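You operate a simulated robot arm through the tools that you are given. There is no shell and no other tool. Be economical: measure what you need, move in short steps, check, and stop when the job is done.

Carry out the task below with a simulated robot arm. There is one attempt and no reset: what you move stays moved.

TASK
Wipe the clamped jar's cap clean with the green pad, then stand the jar in the blue tray.
Fine: put the pad back and leave the clamp open. Set down upright: what you pick out. What is to be rubbed or washed off counts as gone when no trace of it is left.

The check looks at the end state, three seconds after you hand in, the way a careful person would. Anything else that was tipped, shoved, dropped, spilled or broken makes it a failure. Lids that push on must go on centred and level and be pressed home; caps that screw on are set level and turned clockwise until they are tight.

THE ROBOT
A 6-joint arm with a two-finger parallel gripper, fixed in place. Base frame: the origin is at the foot of the arm, x ahead of it, y to its left, z up; the work surface is at about z = 86. Lengths are in cm, angles in degrees, forces in N, time in s.
With the tool pointing down near the work surface it reaches from about 24 to 64 cm from the base axis. Its first joint turns from -66.0 to 66.0 degrees. Payload 2.7 kg.
The tool frame sits at the grasp point between the pads (the TCP): z along the fingers, y along the line on which they close. The tips reach 2.3 cm beyond it. Largest opening 9.4 cm; finger width 3.8, thickness 1; the body of the gripper, 5.4 by 9.6 cm, starts 3.9 cm behind the TCP.
Orientation is that of the tool frame in the base frame, as [roll, pitch, yaw] about the fixed x, y, z axes, in that order (R = Rz(yaw) Ry(pitch) Rx(roll)). With the fingers straight down and closing along the base's y, the tool's x points along the base's -x, its y along +y and its z along -z.

THE INTERFACE
- The arm moves only by the tool jog_arm. Its argument "targets" is a list of rows, each an object of numbers (a shift or turn left out is 0, a gripper value left out holds the last): "x", "y", "z": the shift along the tool's x, y, z in cm; "rx", "ry", "rz": the turn, a rotation vector about the tool's x, y, z in degrees; "grip": the gripper command, from -1 (shut) to 1 (fully open), values between in proportion. In form: [{"x": .., "y": .., "z": .., "rx": .., "ry": .., "rz": .., "grip": ..}, ...]. A call has 1 to 8 rows; each row is the pose to reach, as a shift and turn from the pose commanded when the call began, along the tool's axes at that moment. A row lasts 0.2 s, in which the tool goes at most 5 cm and 8.6 degrees; a call with a longer step from one row to the next is refused whole, and so is a gripper value outside its range. A pose out of reach is approached as far as the arm can. The call stops where the force on the tool passes 40 N (or 10 N more than at its start, if that is more) or the arm is blocked; 0.2 s more then pass. The fingers move at their own pace (about 4.5 cm/s each) and stop on an object; they squeeze with about 21 N. The grip force told is the motor's: it shows also when the fingers shut on nothing. Time passes only in rows, and 0.2 s behind the last, so rows that repeat a pose let the fingers close. The reply holds the time, the measured pose of the TCP, the force on the tool along the base axes, the opening and the grip force, in the units named above and with some noise, with the torque about the TCP (base axes, N m) and any sound that the robot's microphone picked up.
- Cameras (640 x 400 px; columns grow to the right, rows downward): "scene" is fixed at [9.31, -45.08, 140.67]; the picture's right is [0.55, -0.84, 0.00], its down [-0.46, -0.30, -0.83] and it looks along [0.70, 0.46, -0.55] (base axes); focal length 268 px, centre (320, 200). "wrist" rides on the gripper at [8.6, 1.6, -7.4] in the tool frame; the picture's right is [-0.18, 0.98, 0.00], its down [-0.58, -0.11, -0.81] and it looks along [-0.79, -0.15, 0.59] (tool axes); focal length 243 px, centre (320, 200).
- capture(camera): a new picture of that camera. No time passes.
- locate(camera, pixels): for up to 12 pixels [column, row] of the newest picture of that camera ("zoom" is the newest enlarged one), the place [x, y, z] in the base frame of the surface seen there, good to about 0.2 cm. No time passes.
- enlarge(camera, box): a new picture of the part [left, top, right, bottom] of that camera's present view, enlarged. No time passes.
- sign_off(): hands the job in; it is judged then, once.

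Keep the steps short. Do not move on a guess: measure, check each grasp and each placing, and mend mistakes. In all there are 80 turns and 54 pictures (those below and enlarged ones count). Leave the gripper open and the arm clear of the work at the hand-in unless told otherwise, and finish with a single line.

The tools are called after "Emit:" by a JSON object that holds its "api" and its "payload". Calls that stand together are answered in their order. jog_arm: Moves the arm, as the interface text tells. Its arguments: {"type":"object","properties":{"targets":{"type":"array","items":{"type":"object","properties":{"x":{"type":"number"},"y":{"type":"number"},"z":{"type":"number"},"rx":{"type":"number"},"ry":{"type":"number"},"rz":{"type":"number"},"grip":{"type":"number"}}}}},"required":["targets"]} The other tools are called the same way: capture (camera) takes a picture; locate (camera, pixels) gives the place of the surface under pixels of a picture; enlarge (camera, box) takes an enlarged picture of a part of a camera's view; sign_off () hands the job in.

At the start:

```text
t: 0.0
tool_pos: [39.06, -11.15, 126.59]
orientation: [-180.0, -0.1, -179.9]
contact_force: [0.2, -0.1, -0.2]
moment: [-0.02, -0.04, -0.01]
finger_gap: 9.41
gripper_force: 0.0
```

scene: 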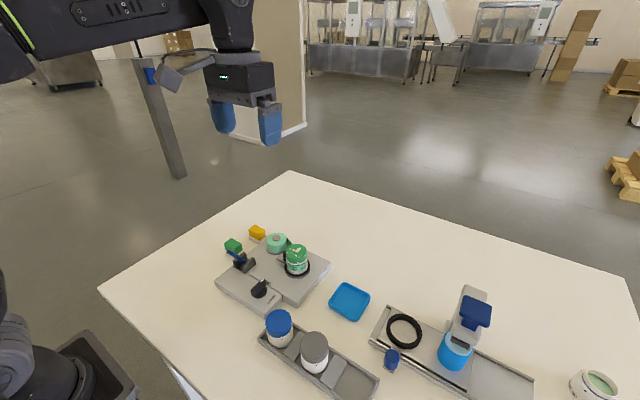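
wrist: 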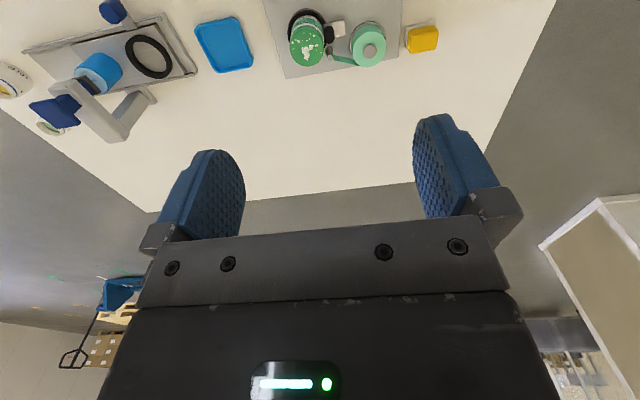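

The scene shows a gray fixture around (280,270) with a green-capped jar. I'll enlarge it to tell the pad, the clamp and the tray apart.

Emit:
{"api": "enlarge", "payload": {"camera": "scene", "box": [205, 215, 345, 315]}}

Emit:
{"api": "enlarge", "payload": {"camera": "scene", "box": [250, 270, 570, 400]}}

Emit:
{"api": "enlarge", "payload": {"camera": "wrist", "box": [190, 0, 450, 100]}}

```text
4.00 times, centred on (275, 265) of scene
```

zoom: 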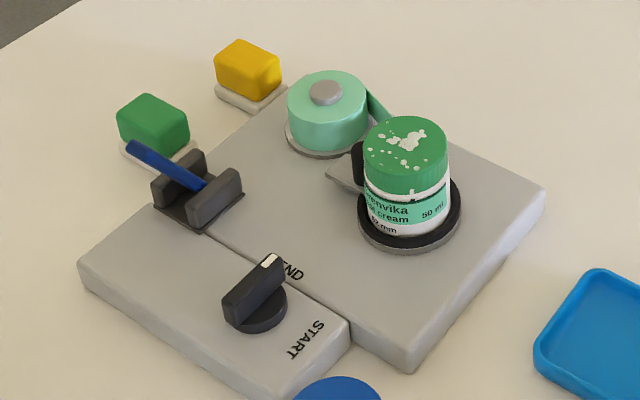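

```text
2.00 times, centred on (410, 335) of scene
```

zoom: 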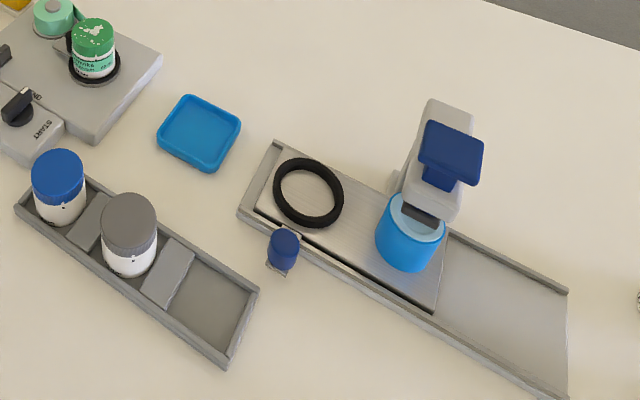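

```text
2.46 times, centred on (320, 50) of wrist
```

zoom: 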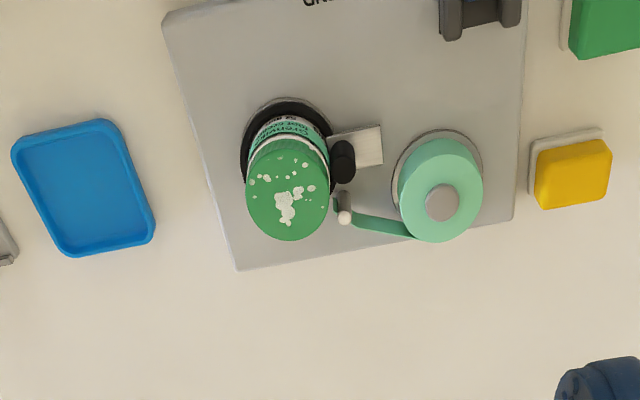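

The white-specked green cap is on the jar in the ring at about (296,255). The green pad is at (233,243), the blue lever at (238,256), the knob at (260,288) and the tray at (349,301). Next I'll measure these.

Emit:
{"api": "locate", "payload": {"camera": "scene", "pixels": [[233, 242], [234, 250], [257, 230], [296, 249], [297, 270], [229, 252], [244, 260], [260, 287], [349, 301], [277, 239], [240, 264], [250, 262]]}}

Emit:
{"api": "locate", "payload": {"camera": "wrist", "pixels": [[302, 24], [302, 62], [305, 78], [336, 52], [329, 65], [337, 30], [347, 35], [366, 48], [422, 38], [225, 45]]}}

```text
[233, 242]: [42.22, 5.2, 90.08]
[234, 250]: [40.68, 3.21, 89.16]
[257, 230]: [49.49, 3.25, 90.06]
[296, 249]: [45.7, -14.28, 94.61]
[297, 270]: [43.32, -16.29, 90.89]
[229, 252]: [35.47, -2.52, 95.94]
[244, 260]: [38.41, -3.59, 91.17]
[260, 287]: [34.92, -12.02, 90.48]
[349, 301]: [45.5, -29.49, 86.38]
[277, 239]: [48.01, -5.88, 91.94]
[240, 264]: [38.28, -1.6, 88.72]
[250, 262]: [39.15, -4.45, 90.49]
```

```text
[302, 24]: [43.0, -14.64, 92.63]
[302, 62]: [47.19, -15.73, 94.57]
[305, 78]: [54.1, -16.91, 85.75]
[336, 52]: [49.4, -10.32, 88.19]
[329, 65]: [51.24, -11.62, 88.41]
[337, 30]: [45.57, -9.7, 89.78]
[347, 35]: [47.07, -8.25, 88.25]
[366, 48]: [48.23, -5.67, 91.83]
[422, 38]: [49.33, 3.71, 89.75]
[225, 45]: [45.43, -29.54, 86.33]
```

The readings put the cap's top at z≈94.6 and the lever tip at about (35.5,-2.5,95.9). To understand the clamp before touching it, I'll zoom in on the lever and the clamp jaw.

Emit:
{"api": "enlarge", "payload": {"camera": "scene", "box": [220, 232, 268, 276]}}

Emit:
{"api": "jog_arm", "payload": {"targets": [{"x": 3, "y": 1, "z": 3}, {"x": 6, "y": 3, "z": 6}, {"x": 8, "y": 5, "z": 10}, {"x": 8, "y": 5, "z": 14}]}}

Emit:
{"api": "capture", "payload": {"camera": "wrist"}}

```text
9.09 times, centred on (244, 254) of scene
```

zoom: 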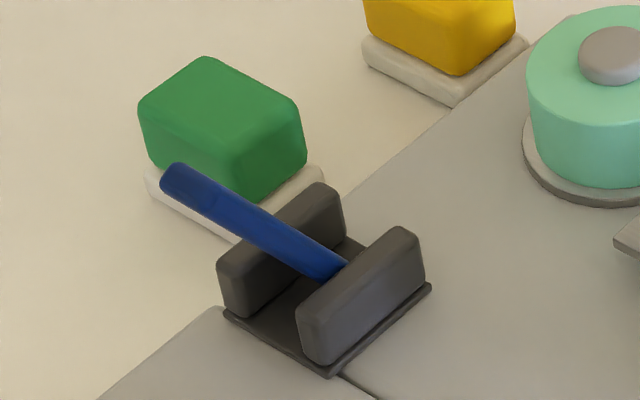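

```text
t: 1.0
tool_pos: [30.9, -6.17, 112.68]
orientation: [-180.0, 0.1, 180.0]
contact_force: [0.9, -0.3, -0.7]
moment: [0.02, -0.04, 0.01]
finger_gap: 9.38
gripper_force: 0.0
```

```text
47 pictures are left
```

wrist: 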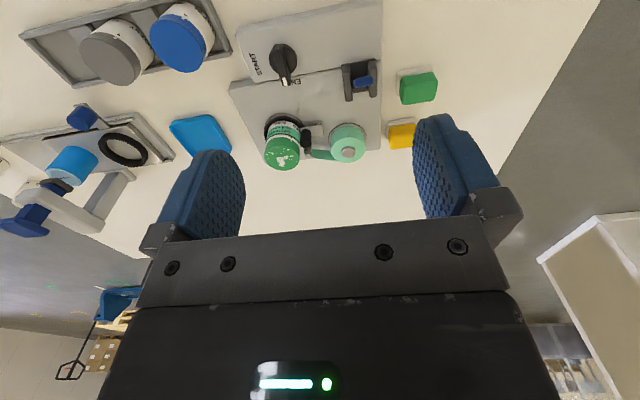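

Emit:
{"api": "enlarge", "payload": {"camera": "wrist", "box": [230, 20, 450, 180]}}

```text
2.50 times, centred on (340, 100) of wrist
```

zoom: 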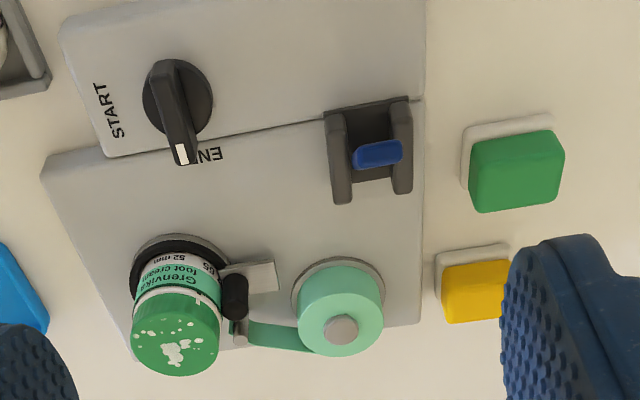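

The lever sits between two cheeks and the black jaw pad touches the jar at zoom (236,297). The green pad lies on its plate at zoom (515,172). I'll measure their corners.

Emit:
{"api": "locate", "payload": {"camera": "zoom", "pixels": [[477, 150], [550, 138], [560, 197], [482, 209], [515, 172], [466, 125], [548, 118], [377, 154], [358, 165], [398, 143], [340, 190], [402, 182]]}}

Emit:
{"api": "locate", "payload": {"camera": "zoom", "pixels": [[160, 365], [136, 330], [216, 325], [180, 372], [175, 340], [236, 297], [260, 275], [236, 330], [240, 340], [150, 263], [190, 240], [334, 112]]}}

```text
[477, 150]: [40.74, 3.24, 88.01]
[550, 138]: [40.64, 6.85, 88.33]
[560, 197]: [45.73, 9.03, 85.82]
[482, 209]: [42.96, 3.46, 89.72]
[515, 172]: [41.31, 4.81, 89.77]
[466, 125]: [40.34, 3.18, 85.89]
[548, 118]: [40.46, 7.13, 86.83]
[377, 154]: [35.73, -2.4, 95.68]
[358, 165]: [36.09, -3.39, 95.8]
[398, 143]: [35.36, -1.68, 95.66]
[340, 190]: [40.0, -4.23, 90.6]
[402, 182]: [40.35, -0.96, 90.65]
```

```text
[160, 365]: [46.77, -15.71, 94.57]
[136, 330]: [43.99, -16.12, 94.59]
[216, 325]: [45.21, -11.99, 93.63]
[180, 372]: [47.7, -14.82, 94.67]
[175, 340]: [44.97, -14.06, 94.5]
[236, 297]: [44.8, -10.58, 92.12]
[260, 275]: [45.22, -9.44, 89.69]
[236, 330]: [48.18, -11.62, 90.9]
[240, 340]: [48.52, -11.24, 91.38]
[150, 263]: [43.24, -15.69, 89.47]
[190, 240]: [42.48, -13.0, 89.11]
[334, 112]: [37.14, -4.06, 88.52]
```

Cap centre is about (45.4,-14.3) with a radius of about 2.2. I'll move closer to the green pad to get its outline accurately.

Emit:
{"api": "jog_arm", "payload": {"targets": [{"x": -1, "y": 4, "z": 2}, {"x": -3, "y": 7, "z": 4}, {"x": -5, "y": 10, "z": 6}, {"x": -5, "y": 11, "z": 10}, {"x": -5, "y": 11, "z": 12}]}}

Emit:
{"api": "enlarge", "payload": {"camera": "wrist", "box": [220, 60, 440, 200]}}

```text
t: 2.2
tool_pos: [36.07, 4.86, 100.86]
orientation: [-180.0, 0.1, 180.0]
contact_force: [-0.2, 0.0, 0.1]
moment: [-0.02, 0.01, -0.01]
finger_gap: 9.39
gripper_force: 0.1
```

```text
2.86 times, centred on (330, 130) of wrist
```

zoom: 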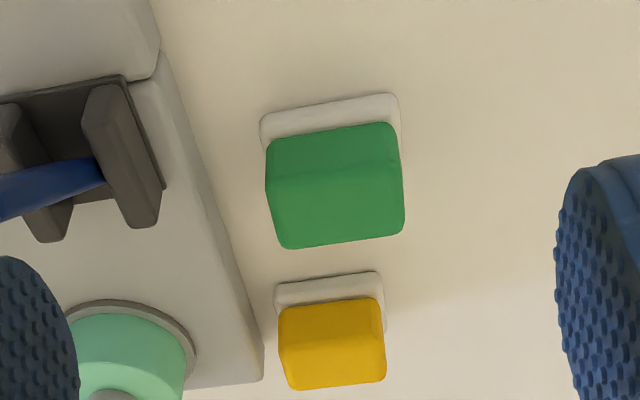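

The pad is clear to see now. I'll measure its faces.

Emit:
{"api": "locate", "payload": {"camera": "zoom", "pixels": [[275, 178], [395, 165], [285, 242], [397, 232], [335, 205], [272, 150], [390, 130], [262, 125], [392, 98], [270, 210], [400, 200]]}}

```text
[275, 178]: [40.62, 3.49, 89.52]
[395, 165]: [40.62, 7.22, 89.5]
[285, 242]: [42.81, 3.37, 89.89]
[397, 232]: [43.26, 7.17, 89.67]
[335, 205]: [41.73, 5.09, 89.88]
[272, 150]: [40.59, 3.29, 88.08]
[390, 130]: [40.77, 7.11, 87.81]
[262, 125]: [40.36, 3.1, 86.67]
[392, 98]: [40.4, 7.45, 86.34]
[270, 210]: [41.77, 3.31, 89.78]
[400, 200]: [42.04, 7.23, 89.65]
```

The pad spans x 40.5–43.3, y 3.25–7.25 and z 87–89.9. I'll narrow the fingers to 6 cm, move over it, and lower so the tips reach z≈88.2, leaving its underside free.

Emit:
{"api": "jog_arm", "payload": {"targets": [{"x": -3, "y": 0.39, "z": 0, "grip": 0.3}, {"x": -5.88, "y": 0.39, "z": 0}, {"x": -5.88, "y": 0.39, "z": 4}, {"x": -5.88, "y": 0.39, "z": 7.5}, {"x": -5.88, "y": 0.39, "z": 9.5}, {"x": -5.88, "y": 0.39, "z": 10.4}, {"x": -5.88, "y": 0.39, "z": 10.4}]}}

Emit:
{"api": "capture", "payload": {"camera": "wrist"}}

```text
t: 3.8
tool_pos: [41.82, 5.13, 90.16]
orientation: [-180.0, 0.0, -180.0]
contact_force: [0.2, -0.3, 0.5]
moment: [-0.01, 0.0, -0.02]
finger_gap: 6.12
gripper_force: 0.1
```

```text
44 pictures are left
```

wrist: 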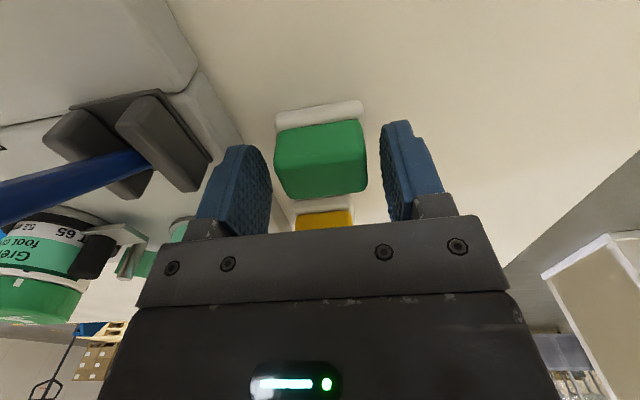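

The pad lies between the fingers and nothing is touching. I'll raise 0.3 cm and close.

Emit:
{"api": "jog_arm", "payload": {"targets": [{"z": -0.3, "grip": 0.3}, {"z": -0.3, "grip": -1}, {"z": -0.3, "grip": -1}, {"z": -0.3, "grip": -1}, {"z": -0.3, "grip": -1}]}}

```text
t: 5.0
tool_pos: [41.81, 5.03, 90.61]
orientation: [179.9, 0.1, -179.9]
contact_force: [0.1, -0.7, 1.8]
moment: [0.04, 0.01, -0.02]
finger_gap: 4.3
gripper_force: 21.1
```

It's gripped at 4.3 cm. I'll lift it straight up and check.

Emit:
{"api": "jog_arm", "payload": {"targets": [{"z": -2}, {"z": -5}, {"z": -9}, {"z": -11}]}}

Emit:
{"api": "enlarge", "payload": {"camera": "scene", "box": [180, 150, 340, 290]}}

Emit:
{"api": "capture", "payload": {"camera": "wrist"}}

```text
t: 6.0
tool_pos: [41.67, 5.14, 101.67]
orientation: [180.0, 0.0, 180.0]
contact_force: [0.2, -0.2, -0.3]
moment: [0.0, -0.02, -0.03]
finger_gap: 4.32
gripper_force: 21.2
```

```text
2.86 times, centred on (260, 220) of scene
```

zoom: 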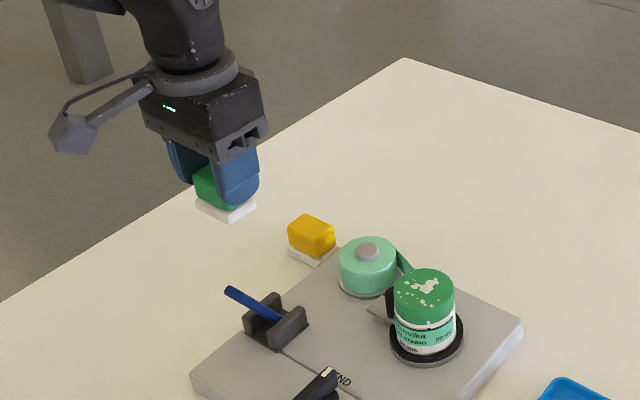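

```text
42 pictures are left
```

wrist: 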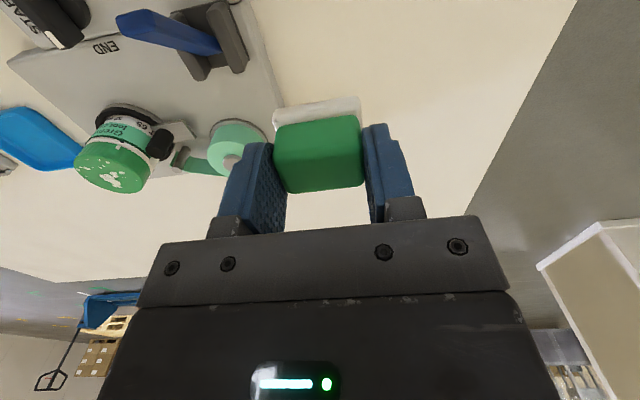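

The white felt is the pad's underside, 4.6 cm below the TCP, so it should meet the cap at TCP z≈99.2. Now I'll carry it over the cap at (45.4,-14.3).

Emit:
{"api": "jog_arm", "payload": {"targets": [{"x": -0.7, "y": -4, "z": -1}, {"x": -1.4, "y": -8, "z": -1}, {"x": -2.1, "y": -12, "z": -1}, {"x": -2.8, "y": -16, "z": -1}, {"x": -3.6, "y": -19.4, "z": -1}, {"x": -3.6, "y": -19.4, "z": 1}, {"x": -3.6, "y": -19.4, "z": 1.8}]}}

Emit:
{"api": "capture", "payload": {"camera": "wrist"}}

```text
t: 7.6
tool_pos: [45.35, -14.26, 99.71]
orientation: [179.9, -0.1, 180.0]
contact_force: [-0.4, 0.3, -0.1]
moment: [-0.02, -0.01, -0.02]
finger_gap: 4.29
gripper_force: 21.2
```

```text
41 pictures are left
```

wrist: 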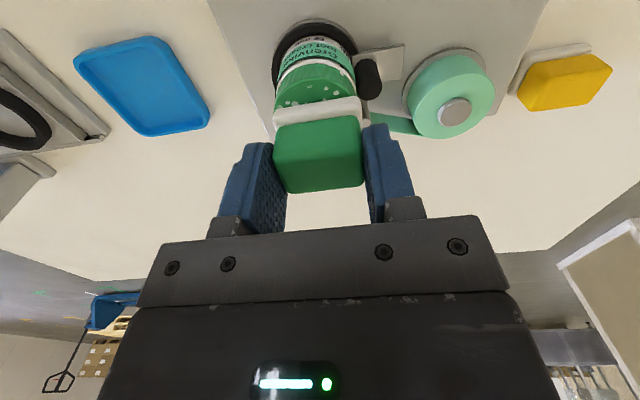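

The pad is just above the cap. I'll lower slowly until it touches.

Emit:
{"api": "jog_arm", "payload": {"targets": [{"z": 0.2}, {"z": 0.4}, {"z": 0.5}]}}

```text
t: 8.4
tool_pos: [45.45, -14.27, 99.25]
orientation: [-180.0, 0.2, -179.9]
contact_force: [-0.9, 0.4, 3.8]
moment: [0.0, 0.05, 0.02]
finger_gap: 4.3
gripper_force: 21.2
```

It reads contact at 3.8 N. I'll press slightly more and rub in small strokes.

Emit:
{"api": "jog_arm", "payload": {"targets": [{"z": 0.1}, {"x": 1.0, "z": 0.1}, {"x": 0, "z": 0.1}, {"x": -1.2, "z": 0.1}, {"x": 0, "z": 0.1}, {"x": 0, "y": 1, "z": 0.1}, {"x": 0, "y": -1, "z": 0.1}, {"z": 0.1}]}}

```text
t: 10.2
tool_pos: [45.48, -14.62, 99.25]
orientation: [-179.7, 0.3, 179.9]
contact_force: [2.7, -15.7, 20.7]
moment: [-0.64, -0.11, -0.01]
finger_gap: 4.29
gripper_force: 20.6
```

The vertical force is 20 N and there's some sideways drag. I'll lift off and look.

Emit:
{"api": "jog_arm", "payload": {"targets": [{"z": -1}, {"z": -4}, {"x": 3, "z": -6}, {"x": 7, "z": -6}]}}

Emit:
{"api": "enlarge", "payload": {"camera": "scene", "box": [240, 210, 350, 290]}}

Emit:
{"api": "enlarge", "payload": {"camera": "wrist", "box": [230, 40, 430, 200]}}

```text
t: 11.2
tool_pos: [38.45, -14.35, 105.14]
orientation: [-179.9, 0.0, -180.0]
contact_force: [-0.5, 1.1, -1.2]
moment: [-0.01, -0.04, 0.03]
finger_gap: 4.31
gripper_force: 20.9
```

```text
5.00 times, centred on (295, 250) of scene
```

zoom: 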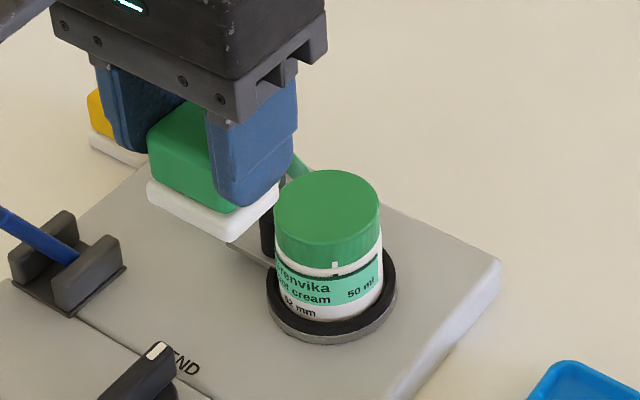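

```text
2.50 times, centred on (330, 120) of wrist
```

zoom: 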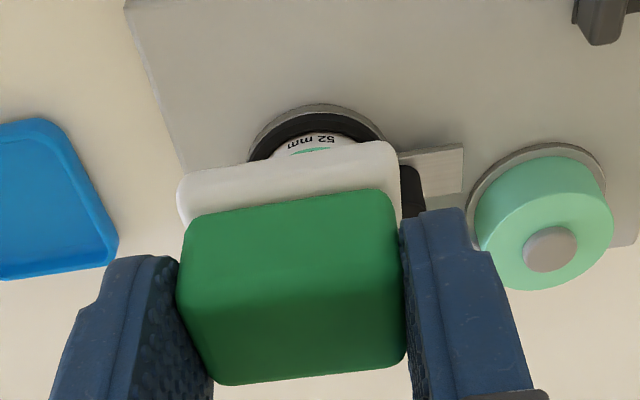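

The cap's top now looks clean. I'll move away towards the pad's spot so I can check the cap all round before putting the pad down.

Emit:
{"api": "jog_arm", "payload": {"targets": [{"x": 0, "y": 4}, {"x": -1, "y": 8}, {"x": -2, "y": 12}, {"x": -3, "y": 16}, {"x": -3.4, "y": 19.4}]}}

Emit:
{"api": "enlarge", "payload": {"camera": "scene", "box": [274, 236, 318, 282]}}

Emit:
{"api": "enlarge", "payload": {"camera": "wrist", "box": [60, 60, 200, 220]}}

```text
t: 12.4
tool_pos: [41.69, 5.23, 105.2]
orientation: [-180.0, 0.0, 180.0]
contact_force: [0.3, -0.2, -0.4]
moment: [-0.04, 0.04, 0.05]
finger_gap: 4.29
gripper_force: 21.2
```

```text
8.70 times, centred on (296, 259) of scene
```

zoom: 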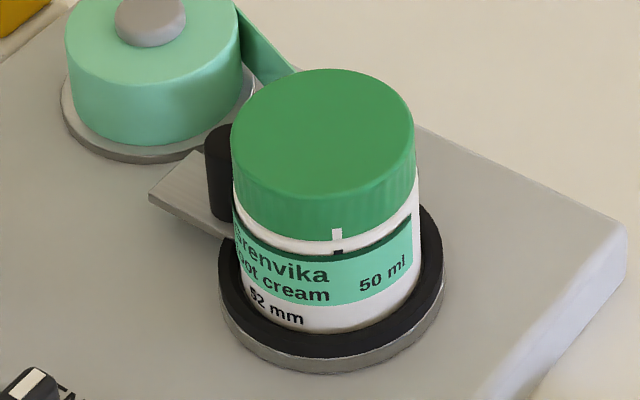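

```text
2.50 times, centred on (130, 140) of wrist
```

zoom: 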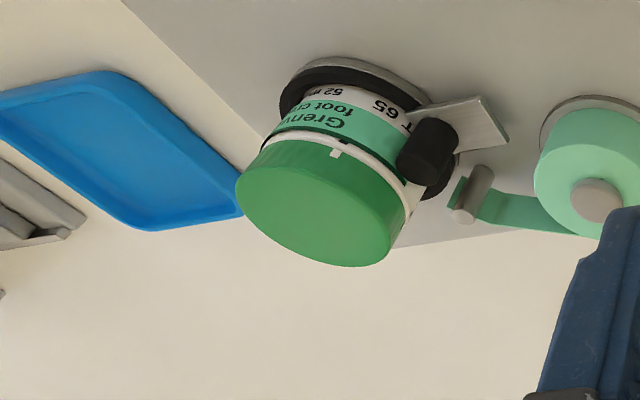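

The cap is clean. The small white and black ticks are alignment marks and they line up. The net offset back to the pad's pick-up pose is exactly z +14.6, so I'll set it back there.

Emit:
{"api": "jog_arm", "payload": {"targets": [{"z": 4.5}, {"z": 9}, {"z": 12}, {"z": 13.5}, {"z": 14.2}, {"z": 14.55}]}}

```text
t: 13.8
tool_pos: [41.93, 5.19, 90.57]
orientation: [-180.0, 0.1, 179.9]
contact_force: [-1.0, -1.1, 1.8]
moment: [-0.06, 0.03, -0.02]
finger_gap: 4.29
gripper_force: 21.1
```

The pad is back down, with light contact. I'll open to about 6 cm and raise.

Emit:
{"api": "jog_arm", "payload": {"targets": [{"grip": 0.3}, {"grip": 0.3}, {"grip": 0.3}, {"z": -2}, {"z": -6}, {"z": -10}, {"z": -14}]}}

Emit:
{"api": "capture", "payload": {"camera": "scene"}}

```text
t: 15.4
tool_pos: [41.67, 5.09, 104.57]
orientation: [-180.0, 0.0, -179.9]
contact_force: [-0.2, 0.4, 0.2]
moment: [0.01, -0.02, -0.02]
finger_gap: 6.1
gripper_force: 0.1
```

```text
36 pictures are left
```

scene: 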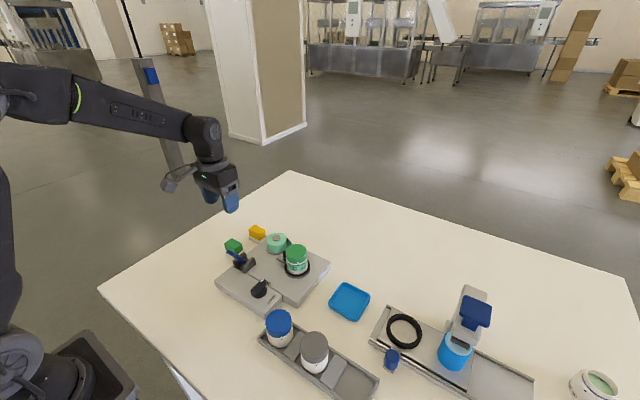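

The pad is back in place. Now the lever: it leans toward -x, with its tip at about (35.7,-2.5,95.7). I'll shut the fingers and come down on its -x side.

Emit:
{"api": "jog_arm", "payload": {"targets": [{"x": 3.5, "y": -2.5, "grip": -1}, {"x": 7, "y": -5}, {"x": 10.7, "y": -7.7}, {"x": 10.7, "y": -7.7, "z": 4}, {"x": 10.7, "y": -7.7, "z": 7}, {"x": 10.7, "y": -7.7, "z": 8.3}]}}

Emit:
{"api": "enlarge", "payload": {"camera": "scene", "box": [190, 205, 310, 290]}}

Emit:
{"api": "capture", "payload": {"camera": "wrist"}}

```text
t: 16.8
tool_pos: [31.02, -2.66, 96.25]
orientation: [-180.0, 0.0, 180.0]
contact_force: [0.7, 0.2, -1.3]
moment: [0.0, -0.01, 0.01]
finger_gap: 0.01
gripper_force: 21.2
```

```text
4.71 times, centred on (250, 248) of scene
```

zoom: 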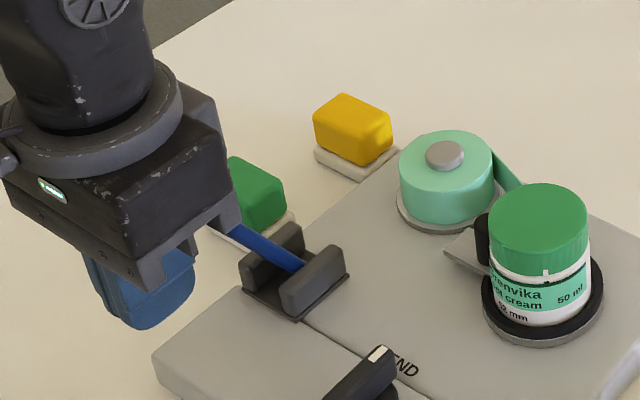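

```text
34 pictures are left
```

wrist: 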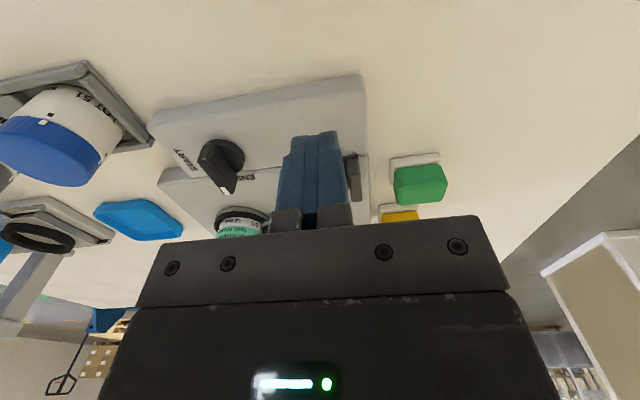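

The fingers are behind the lever with their front edge at x≈32.9. I'll push gently in +x.

Emit:
{"api": "jog_arm", "payload": {"targets": [{"x": -1}, {"x": -2}, {"x": -2.8}, {"x": -3.4}, {"x": -4}, {"x": -4.6}]}}

Emit:
{"api": "enlarge", "payload": {"camera": "scene", "box": [190, 205, 310, 290]}}

```text
t: 17.6
tool_pos: [33.84, -2.55, 96.5]
orientation: [-180.0, 0.0, 180.0]
contact_force: [-5.6, 1.1, 11.0]
moment: [0.07, -0.16, 0.01]
finger_gap: 0.01
gripper_force: 21.4
stopped in row 4: the force on the tool passed its limit at 51 N (the readings are from after the stop); the commanded pose is now the measured one
```

```text
4.71 times, centred on (250, 248) of scene
```

zoom: 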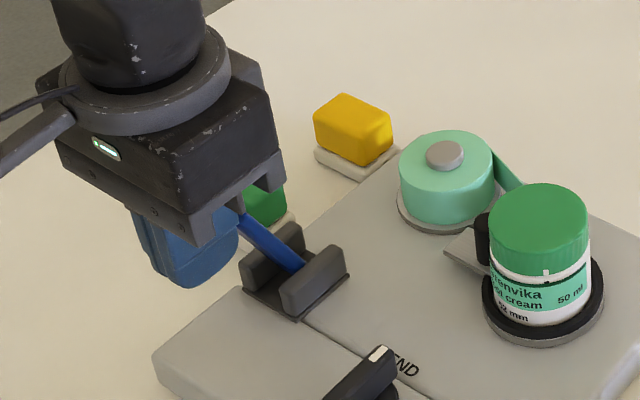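

It stopped at 51 N, with no visible lever motion. The push may have been too fast, so I'll repeat it in small steps.

Emit:
{"api": "jog_arm", "payload": {"targets": [{"x": -0.1}, {"x": -0.2}, {"x": -0.3}, {"x": -0.4}, {"x": -0.5}, {"x": -0.6}, {"x": -0.7}, {"x": -0.8}]}}

Emit:
{"api": "enlarge", "payload": {"camera": "scene", "box": [210, 225, 290, 280]}}

```text
t: 19.4
tool_pos: [34.66, -2.58, 96.63]
orientation: [-180.0, 0.1, 180.0]
contact_force: [-5.2, 4.2, 14.3]
moment: [0.01, -0.25, 0.09]
finger_gap: 0.02
gripper_force: 21.2
```

```text
7.27 times, centred on (250, 252) of scene
```

zoom: 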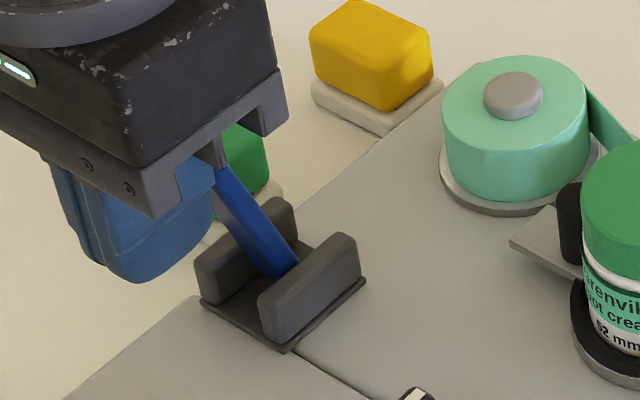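

The lever does move, against about 15 N. I'll continue slowly and watch the jaw.

Emit:
{"api": "jog_arm", "payload": {"targets": [{"x": -0.15}, {"x": -0.3}, {"x": -0.45}, {"x": -0.6}, {"x": -0.75}, {"x": -0.9}, {"x": -1.05}, {"x": -1.2}]}}

Emit:
{"api": "jog_arm", "payload": {"targets": [{"x": -0.15}, {"x": -0.3}, {"x": -0.45}, {"x": -0.6}, {"x": -0.75}, {"x": -0.9}, {"x": -1.05}, {"x": -1.2}]}}

Emit:
{"api": "enlarge", "payload": {"camera": "scene", "box": [210, 225, 310, 280]}}

```text
t: 20.2
tool_pos: [35.18, -2.62, 96.69]
orientation: [180.0, 0.4, -180.0]
contact_force: [-1.5, 1.7, 7.4]
moment: [0.04, -0.16, 0.02]
finger_gap: 0.01
gripper_force: 21.0
stopped in row 3: the force on the tool passed its limit at 42 N (the readings are from after the stop); the commanded pose is now the measured one
```

```text
t: 21.5
tool_pos: [35.97, -2.57, 96.88]
orientation: [179.9, 0.7, -179.9]
contact_force: [0.1, 1.5, 4.2]
moment: [0.02, -0.14, 0.03]
finger_gap: 0.0
gripper_force: 20.8
stopped in row 6: the force on the tool passed its limit at 41 N (the readings are from after the stop); the commanded pose is now the measured one
```

```text
6.40 times, centred on (260, 252) of scene
```

zoom: 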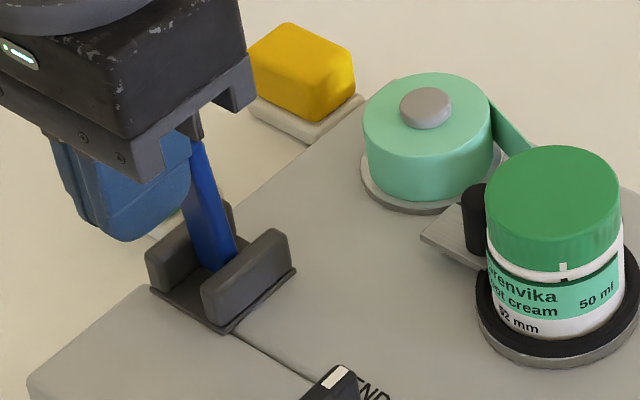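

The lever is near vertical now and the jaw hasn't moved yet. I'll keep going in 0.1 cm steps.

Emit:
{"api": "jog_arm", "payload": {"targets": [{"x": -0.1}, {"x": -0.2}, {"x": -0.3}, {"x": -0.4}, {"x": -0.5}, {"x": -0.6}, {"x": -0.7}, {"x": -0.8}]}}

Emit:
{"api": "jog_arm", "payload": {"targets": [{"x": -0.1}, {"x": -0.2}, {"x": -0.3}, {"x": -0.4}, {"x": -0.5}, {"x": -0.6}, {"x": -0.7}, {"x": -0.8}]}}

Emit:
{"api": "enlarge", "payload": {"camera": "scene", "box": [210, 225, 310, 280]}}

```text
t: 23.3
tool_pos: [36.9, -2.65, 96.7]
orientation: [180.0, 0.5, -180.0]
contact_force: [0.1, -0.5, -0.1]
moment: [0.03, 0.01, 0.04]
finger_gap: 0.0
gripper_force: 21.1
```

```text
t: 25.1
tool_pos: [37.71, -2.6, 96.81]
orientation: [180.0, 0.5, -180.0]
contact_force: [-0.1, 0.3, -0.1]
moment: [0.01, -0.02, -0.04]
finger_gap: 0.0
gripper_force: 21.3
```

```text
6.40 times, centred on (260, 252) of scene
```

zoom: 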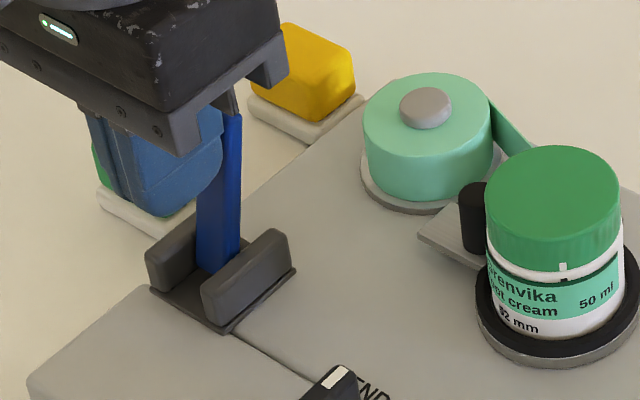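

The force is zero past the centre and the jaw has shifted slightly. I'll push further.

Emit:
{"api": "jog_arm", "payload": {"targets": [{"x": -0.2}, {"x": -0.4}, {"x": -0.6}, {"x": -0.8}, {"x": -1.0}, {"x": -1.2}, {"x": -1.4}, {"x": -1.6}]}}

Emit:
{"api": "enlarge", "payload": {"camera": "scene", "box": [210, 225, 310, 280]}}

```text
t: 26.9
tool_pos: [39.21, -2.69, 96.86]
orientation: [179.9, 0.5, -179.9]
contact_force: [-2.8, -0.2, 2.2]
moment: [-0.05, 0.03, -0.01]
finger_gap: 0.02
gripper_force: 21.3
```

```text
6.40 times, centred on (260, 252) of scene
```

zoom: 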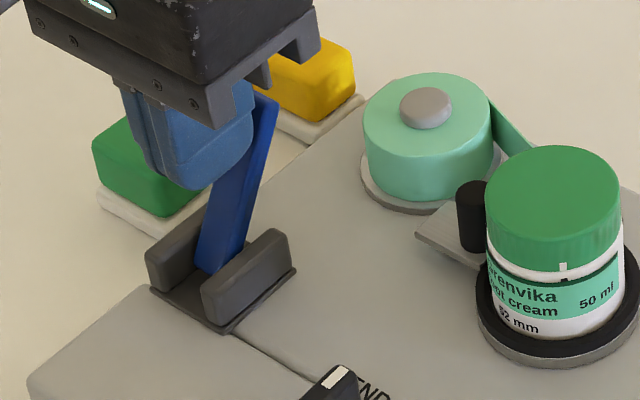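

The lever is tilting +x and the jaw is retreating. I'll continue.

Emit:
{"api": "jog_arm", "payload": {"targets": [{"x": -0.2}, {"x": -0.4}, {"x": -0.6}, {"x": -0.8}, {"x": -1.0}, {"x": -1.2}, {"x": -1.4}, {"x": -1.6}]}}

Emit:
{"api": "enlarge", "payload": {"camera": "scene", "box": [210, 225, 310, 280]}}

```text
t: 27.7
tool_pos: [39.3, -2.67, 96.85]
orientation: [180.0, -0.3, -180.0]
contact_force: [-13.9, 1.5, 15.0]
moment: [0.06, 0.06, 0.02]
finger_gap: 0.0
gripper_force: 20.6
stopped in row 4: the force on the tool passed its limit at 42 N (the readings are from after the stop); the commanded pose is now the measured one
```

```text
6.40 times, centred on (260, 252) of scene
```

zoom: 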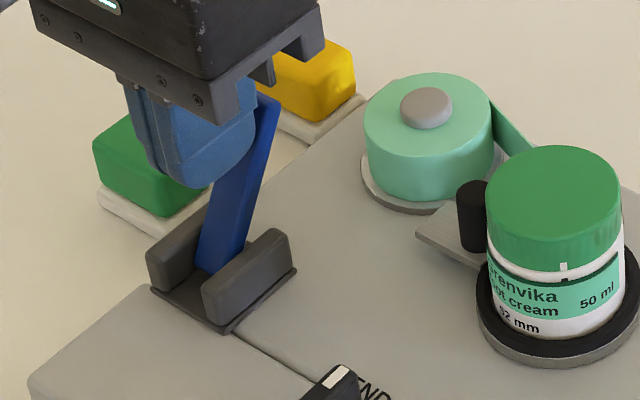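

The lever has reached its end stop, so I'll stop pushing. I'll back off, rise and check the jaw gap.

Emit:
{"api": "jog_arm", "payload": {"targets": [{"x": 1}, {"x": 2.5}, {"x": 2.5, "z": -4}, {"x": 2.5, "y": -3, "z": -8}, {"x": 2.5, "y": -6, "z": -8, "grip": 0.4}]}}

Emit:
{"api": "capture", "payload": {"camera": "wrist"}}

Emit:
{"api": "enlarge", "payload": {"camera": "scene", "box": [210, 215, 350, 310]}}

```text
t: 28.9
tool_pos: [36.95, -8.57, 105.01]
orientation: [-180.0, -0.3, -179.9]
contact_force: [0.0, -0.3, -0.5]
moment: [0.02, 0.03, 0.01]
finger_gap: 3.29
gripper_force: 0.1
```

```text
27 pictures are left
```

wrist: 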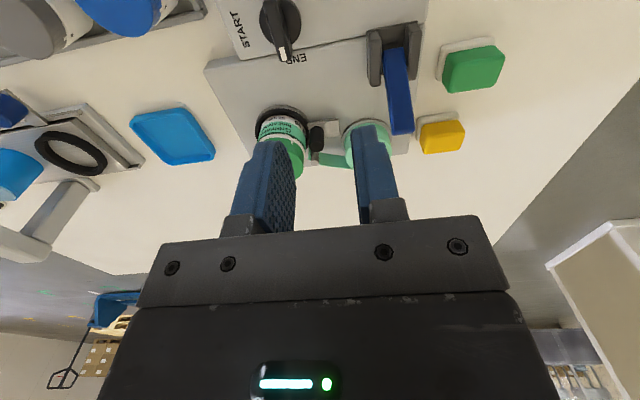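

```text
4.21 times, centred on (280, 262) of scene
```

zoom: 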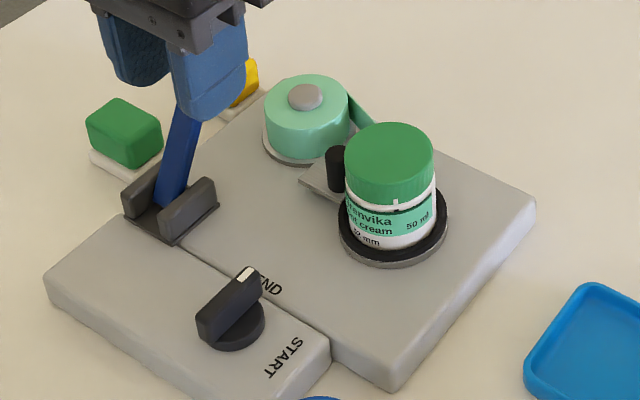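

The jaw appears to have let go. To lift the jar clear of the jaw and tape, I'll turn the gripper 90° so the fingers close along x, above the jar.

Emit:
{"api": "jog_arm", "payload": {"targets": [{"x": -1, "y": -0.7, "z": -1, "rz": 8}, {"x": -2, "y": -1.4, "z": -2, "rz": 16}, {"x": -3, "y": -2.1, "z": -3, "rz": 24}, {"x": -4, "y": -2.8, "z": -3, "rz": 32}, {"x": -5, "y": -3.5, "z": -3, "rz": 40}, {"x": -6, "y": -4.2, "z": -3, "rz": 48}, {"x": -7.2, "y": -5, "z": -3, "rz": 56}, {"x": -8.45, "y": -5.73, "z": -3, "rz": 64}]}}

Emit:
{"api": "jog_arm", "payload": {"targets": [{"rz": 8, "grip": 0.5}, {"rz": 16}, {"rz": 24}, {"rz": 26}]}}

Emit:
{"api": "capture", "payload": {"camera": "wrist"}}

```text
t: 30.7
tool_pos: [45.48, -14.29, 107.7]
orientation: [-179.8, 0.0, 115.7]
contact_force: [-0.2, 0.2, 0.6]
moment: [-0.02, 0.01, 0.03]
finger_gap: 6.58
gripper_force: 0.0
```

```text
t: 31.7
tool_pos: [45.54, -14.26, 107.77]
orientation: [-179.8, 0.0, 89.9]
contact_force: [-0.5, -0.6, 0.7]
moment: [0.0, 0.01, -0.01]
finger_gap: 7.03
gripper_force: 0.2
```

```text
25 pictures are left
```

wrist: 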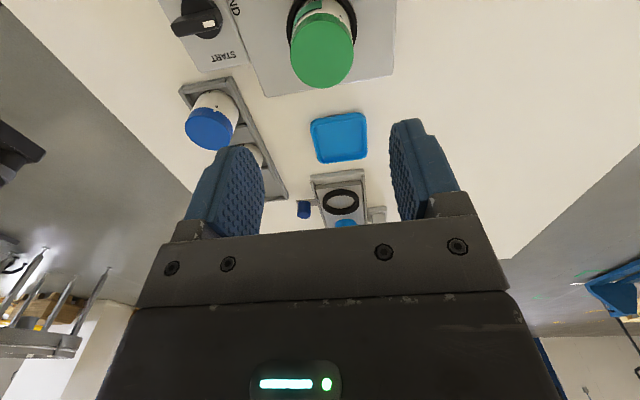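

The jaw is out of view, so I'll shift back toward +y to look at the jaw gap and the jar.

Emit:
{"api": "jog_arm", "payload": {"targets": [{"x": 4}, {"x": 8}, {"x": 8, "z": 2}]}}

Emit:
{"api": "enlarge", "payload": {"camera": "wrist", "box": [230, 20, 410, 150]}}

```text
t: 32.5
tool_pos: [45.38, -6.31, 105.76]
orientation: [-179.9, 0.1, 90.1]
contact_force: [0.1, -0.1, 0.0]
moment: [-0.01, -0.03, 0.0]
finger_gap: 7.07
gripper_force: 0.0
```

```text
3.08 times, centred on (320, 85) of wrist
```

zoom: 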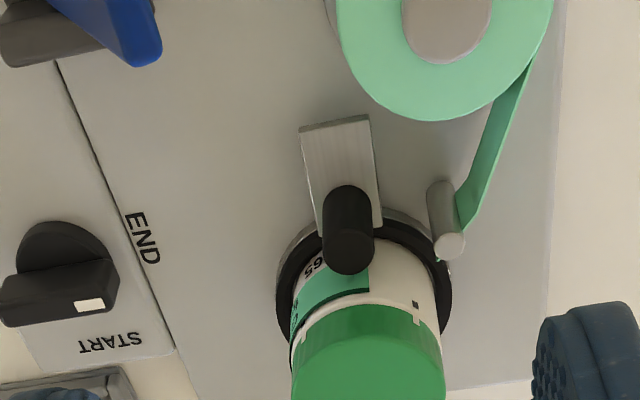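

I'll measure the jaw pad, the jar side and the cap rim here.

Emit:
{"api": "locate", "payload": {"camera": "zoom", "pixels": [[348, 195], [348, 235], [348, 265], [340, 285], [400, 285], [370, 340], [300, 350], [438, 350], [370, 390], [448, 245], [440, 190], [385, 225]]}}

Emit:
{"api": "locate", "payload": {"camera": "scene", "pixels": [[296, 249]]}}

```text
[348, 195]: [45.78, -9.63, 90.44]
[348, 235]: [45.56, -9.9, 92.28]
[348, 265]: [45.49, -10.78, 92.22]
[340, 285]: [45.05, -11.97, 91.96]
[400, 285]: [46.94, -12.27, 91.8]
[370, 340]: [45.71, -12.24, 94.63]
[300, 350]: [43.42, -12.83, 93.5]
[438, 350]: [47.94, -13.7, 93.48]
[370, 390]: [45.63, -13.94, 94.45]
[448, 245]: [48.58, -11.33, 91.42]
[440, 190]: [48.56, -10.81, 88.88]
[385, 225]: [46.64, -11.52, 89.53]
```

```text
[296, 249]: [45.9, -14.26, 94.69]
```

The jaw stands about 1 cm off the jar, so the clamp is open. The cap's centre is at about (45.6,-14.4). I'll move over it and descend to tip height z≈92.3.

Emit:
{"api": "jog_arm", "payload": {"targets": [{"x": -4, "y": 0.22}, {"x": -8.1, "y": 0.22}, {"x": -8.1, "y": 0.22, "z": 4}, {"x": -8.1, "y": 0.22, "z": 8}, {"x": -8.1, "y": 0.22, "z": 10}, {"x": -8.1, "y": 0.22, "z": 11.1}, {"x": -8.1, "y": 0.22, "z": 11.1}]}}

Emit:
{"api": "capture", "payload": {"camera": "wrist"}}

Emit:
{"api": "enlarge", "payload": {"camera": "scene", "box": [240, 210, 350, 290]}}

```text
t: 34.1
tool_pos: [45.58, -14.54, 94.65]
orientation: [-179.9, 0.0, 90.0]
contact_force: [0.1, 0.3, -0.1]
moment: [0.0, -0.02, 0.03]
finger_gap: 7.04
gripper_force: 0.0
```

```text
23 pictures are left
```

wrist: 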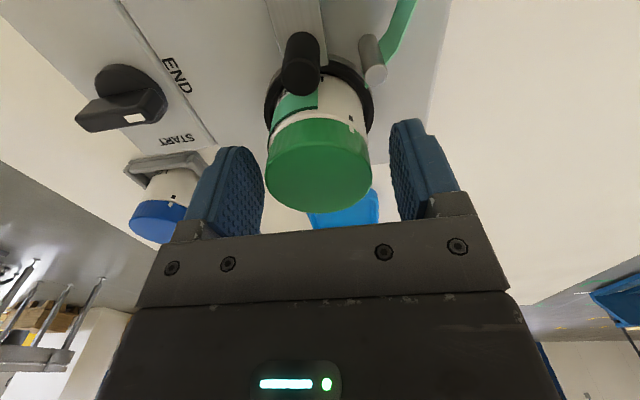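

```text
5.00 times, centred on (295, 250) of scene
```

zoom: 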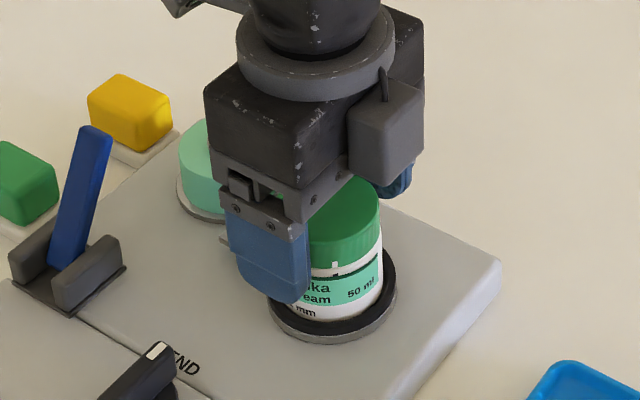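

The jar is between the fingers. I'll check the centring using the cap's edges at (270,165) and (367,160).

Emit:
{"api": "locate", "payload": {"camera": "wrist", "pixels": [[270, 150], [318, 160], [367, 150], [372, 165], [268, 165], [320, 205], [262, 190], [392, 165]]}}

```text
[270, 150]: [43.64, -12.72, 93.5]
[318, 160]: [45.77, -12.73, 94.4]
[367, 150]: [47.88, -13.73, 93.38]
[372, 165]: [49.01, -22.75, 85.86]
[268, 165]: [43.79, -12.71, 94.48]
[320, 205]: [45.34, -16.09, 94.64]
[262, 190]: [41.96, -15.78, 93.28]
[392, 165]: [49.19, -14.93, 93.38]
```

It's centred at x≈45.6, so I'll close on the cap.

Emit:
{"api": "jog_arm", "payload": {"targets": [{"grip": -1}, {"grip": -1}, {"grip": -1}, {"grip": -1}]}}

```text
t: 35.1
tool_pos: [45.61, -14.38, 94.6]
orientation: [-179.8, 0.0, 90.0]
contact_force: [0.0, -0.3, -0.9]
moment: [0.01, -0.04, 0.01]
finger_gap: 5.11
gripper_force: 20.5
```

It's held at 5.1 cm. I'll lift slowly and check the force.

Emit:
{"api": "jog_arm", "payload": {"targets": [{"z": -0.5}, {"z": -1.2}, {"z": -2.2}, {"z": -4}, {"z": -6}]}}

Emit:
{"api": "enlarge", "payload": {"camera": "scene", "box": [230, 190, 390, 330]}}

Emit:
{"api": "capture", "payload": {"camera": "wrist"}}

```text
t: 36.3
tool_pos: [45.57, -14.44, 100.74]
orientation: [-179.9, 0.0, 90.0]
contact_force: [0.3, -0.5, -1.2]
moment: [-0.01, 0.01, 0.01]
finger_gap: 5.13
gripper_force: 21.0
```

```text
2.86 times, centred on (310, 260) of scene
```

zoom: 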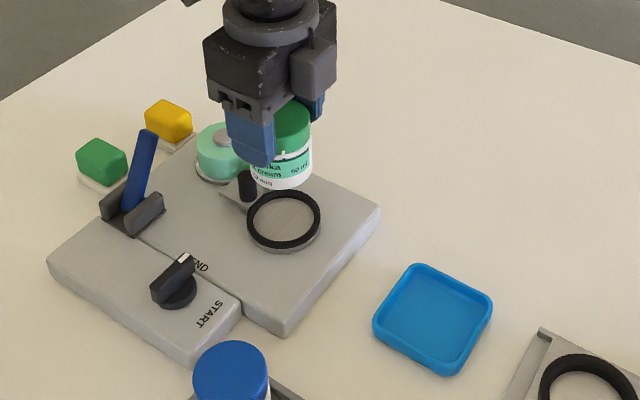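

```text
20 pictures are left
```

wrist: 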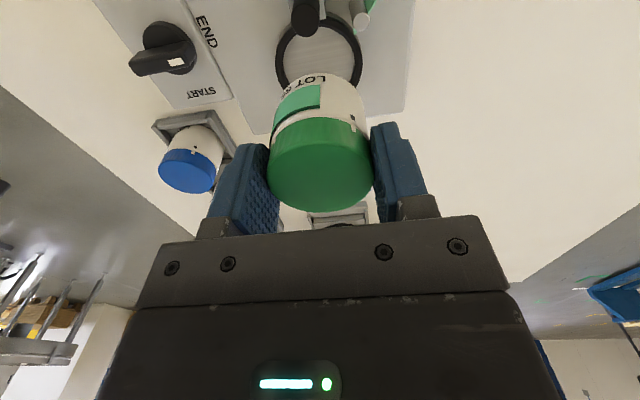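

The whole jar came out upright. I'll measure the ring seat (for the jar's bottom height) and the tray's floor and rims.

Emit:
{"api": "locate", "payload": {"camera": "zoom", "pixels": [[285, 220], [275, 187], [435, 318], [418, 264], [492, 297], [447, 375], [374, 325], [385, 318], [480, 310], [445, 360], [420, 280], [290, 188]]}}

```text
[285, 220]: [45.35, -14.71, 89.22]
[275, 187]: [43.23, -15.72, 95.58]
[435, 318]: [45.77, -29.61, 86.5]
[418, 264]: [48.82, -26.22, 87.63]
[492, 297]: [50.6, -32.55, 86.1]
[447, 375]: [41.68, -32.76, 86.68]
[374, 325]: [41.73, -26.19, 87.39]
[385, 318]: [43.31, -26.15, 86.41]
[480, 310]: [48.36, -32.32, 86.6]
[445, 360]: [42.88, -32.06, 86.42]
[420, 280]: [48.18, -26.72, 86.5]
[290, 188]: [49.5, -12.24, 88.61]
```

The jar bottom is 5.4 cm below the TCP and the tray floor is at z≈86.45, with its centre at (45.4,-29.5). I'll carry the jar there and lower to just above the floor.

Emit:
{"api": "jog_arm", "payload": {"targets": [{"x": -4, "z": -0.5}, {"x": -8, "z": -0.5}, {"x": -12, "z": -0.5}, {"x": -14.9, "y": -0.1, "z": -0.5}, {"x": -14.9, "y": -0.1, "z": 3}, {"x": -14.9, "y": -0.1, "z": 6}, {"x": -14.9, "y": -0.1, "z": 7.5}, {"x": -14.9, "y": -0.1, "z": 8.0}]}}

Emit:
{"api": "enlarge", "payload": {"camera": "scene", "box": [300, 240, 410, 330]}}

Emit:
{"api": "capture", "payload": {"camera": "wrist"}}

```text
t: 38.1
tool_pos: [45.47, -29.32, 92.63]
orientation: [-179.8, 0.0, 90.1]
contact_force: [0.6, 1.1, -1.3]
moment: [0.03, 0.0, 0.02]
finger_gap: 5.12
gripper_force: 21.1
```

```text
4.44 times, centred on (355, 285) of scene
```

zoom: 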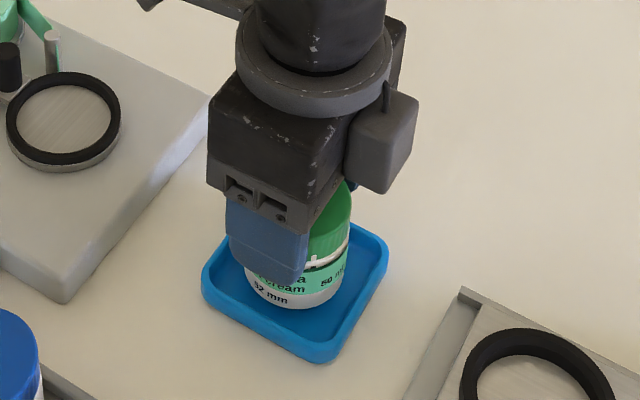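

```text
18 pictures are left
```

wrist: 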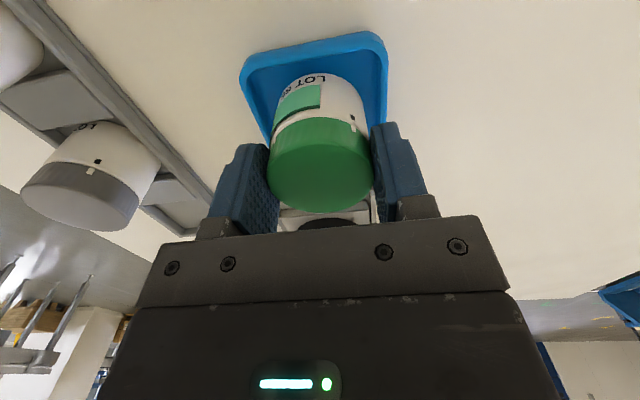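

The jar is centred over the tray. I'll lower in small steps until it touches.

Emit:
{"api": "jog_arm", "payload": {"targets": [{"z": 0.2}, {"z": 0.4}, {"z": 0.55}, {"z": 0.65}, {"z": 0.75}]}}

```text
t: 39.3
tool_pos: [45.53, -29.21, 91.96]
orientation: [-179.8, 0.0, 90.0]
contact_force: [-0.1, 0.8, -0.4]
moment: [0.0, -0.04, -0.01]
finger_gap: 5.1
gripper_force: 21.2
```

No contact yet, so I'll go on in 0.1 cm steps.

Emit:
{"api": "jog_arm", "payload": {"targets": [{"z": 0.08}, {"z": 0.16}, {"z": 0.24}]}}

```text
t: 40.1
tool_pos: [45.5, -29.31, 91.86]
orientation: [179.9, 0.2, 90.0]
contact_force: [-4.2, 1.8, 16.8]
moment: [0.19, 0.16, 0.03]
finger_gap: 5.09
gripper_force: 21.0
```

The jar is on the tray floor, pressing at 17 N. I'll ease up 0.12 cm and then open.

Emit:
{"api": "jog_arm", "payload": {"targets": [{"z": -0.12}, {"z": -0.12, "grip": 0.5}, {"z": -0.12, "grip": 0.5}, {"z": -0.12, "grip": 0.5}]}}

Emit:
{"api": "jog_arm", "payload": {"targets": [{"z": -2}, {"z": -6}, {"z": -10}, {"z": -14}, {"z": -14, "x": 4}, {"z": -14, "x": 8}]}}

Emit:
{"api": "enlarge", "payload": {"camera": "scene", "box": [300, 240, 410, 330]}}

Emit:
{"api": "capture", "payload": {"camera": "scene"}}

Emit:
{"api": "capture", "payload": {"camera": "wrist"}}

```text
t: 41.1
tool_pos: [45.53, -29.33, 91.76]
orientation: [-179.8, 0.0, 90.0]
contact_force: [-0.1, 0.5, -0.2]
moment: [-0.02, -0.02, -0.02]
finger_gap: 7.05
gripper_force: 0.0
```

```text
t: 42.5
tool_pos: [45.59, -21.33, 105.87]
orientation: [-179.8, -0.1, 90.1]
contact_force: [-0.6, 0.3, 0.5]
moment: [-0.02, -0.02, 0.0]
finger_gap: 7.02
gripper_force: 0.1
```

```text
4.44 times, centred on (355, 285) of scene
```

zoom: 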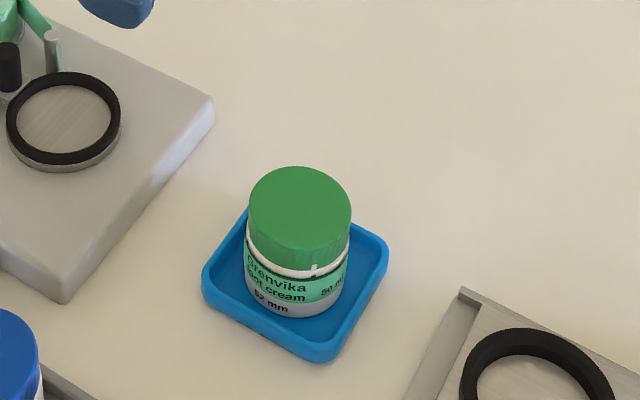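

```text
16 pictures are left
```

scene: 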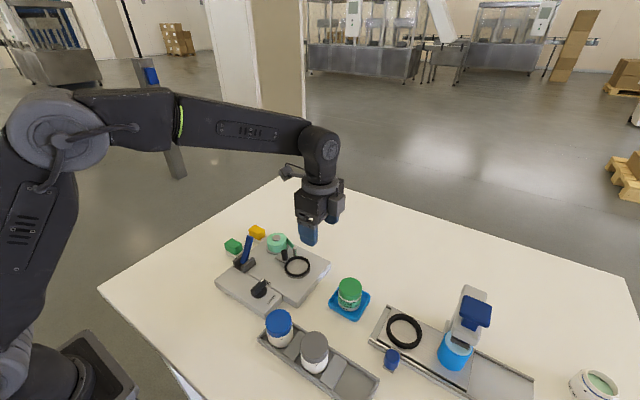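

```text
15 pictures are left
```

wrist: 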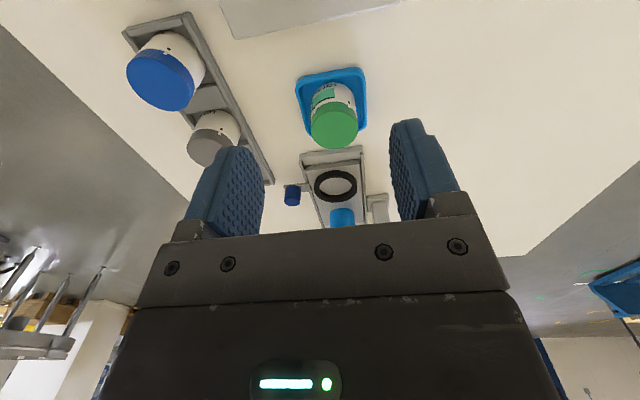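

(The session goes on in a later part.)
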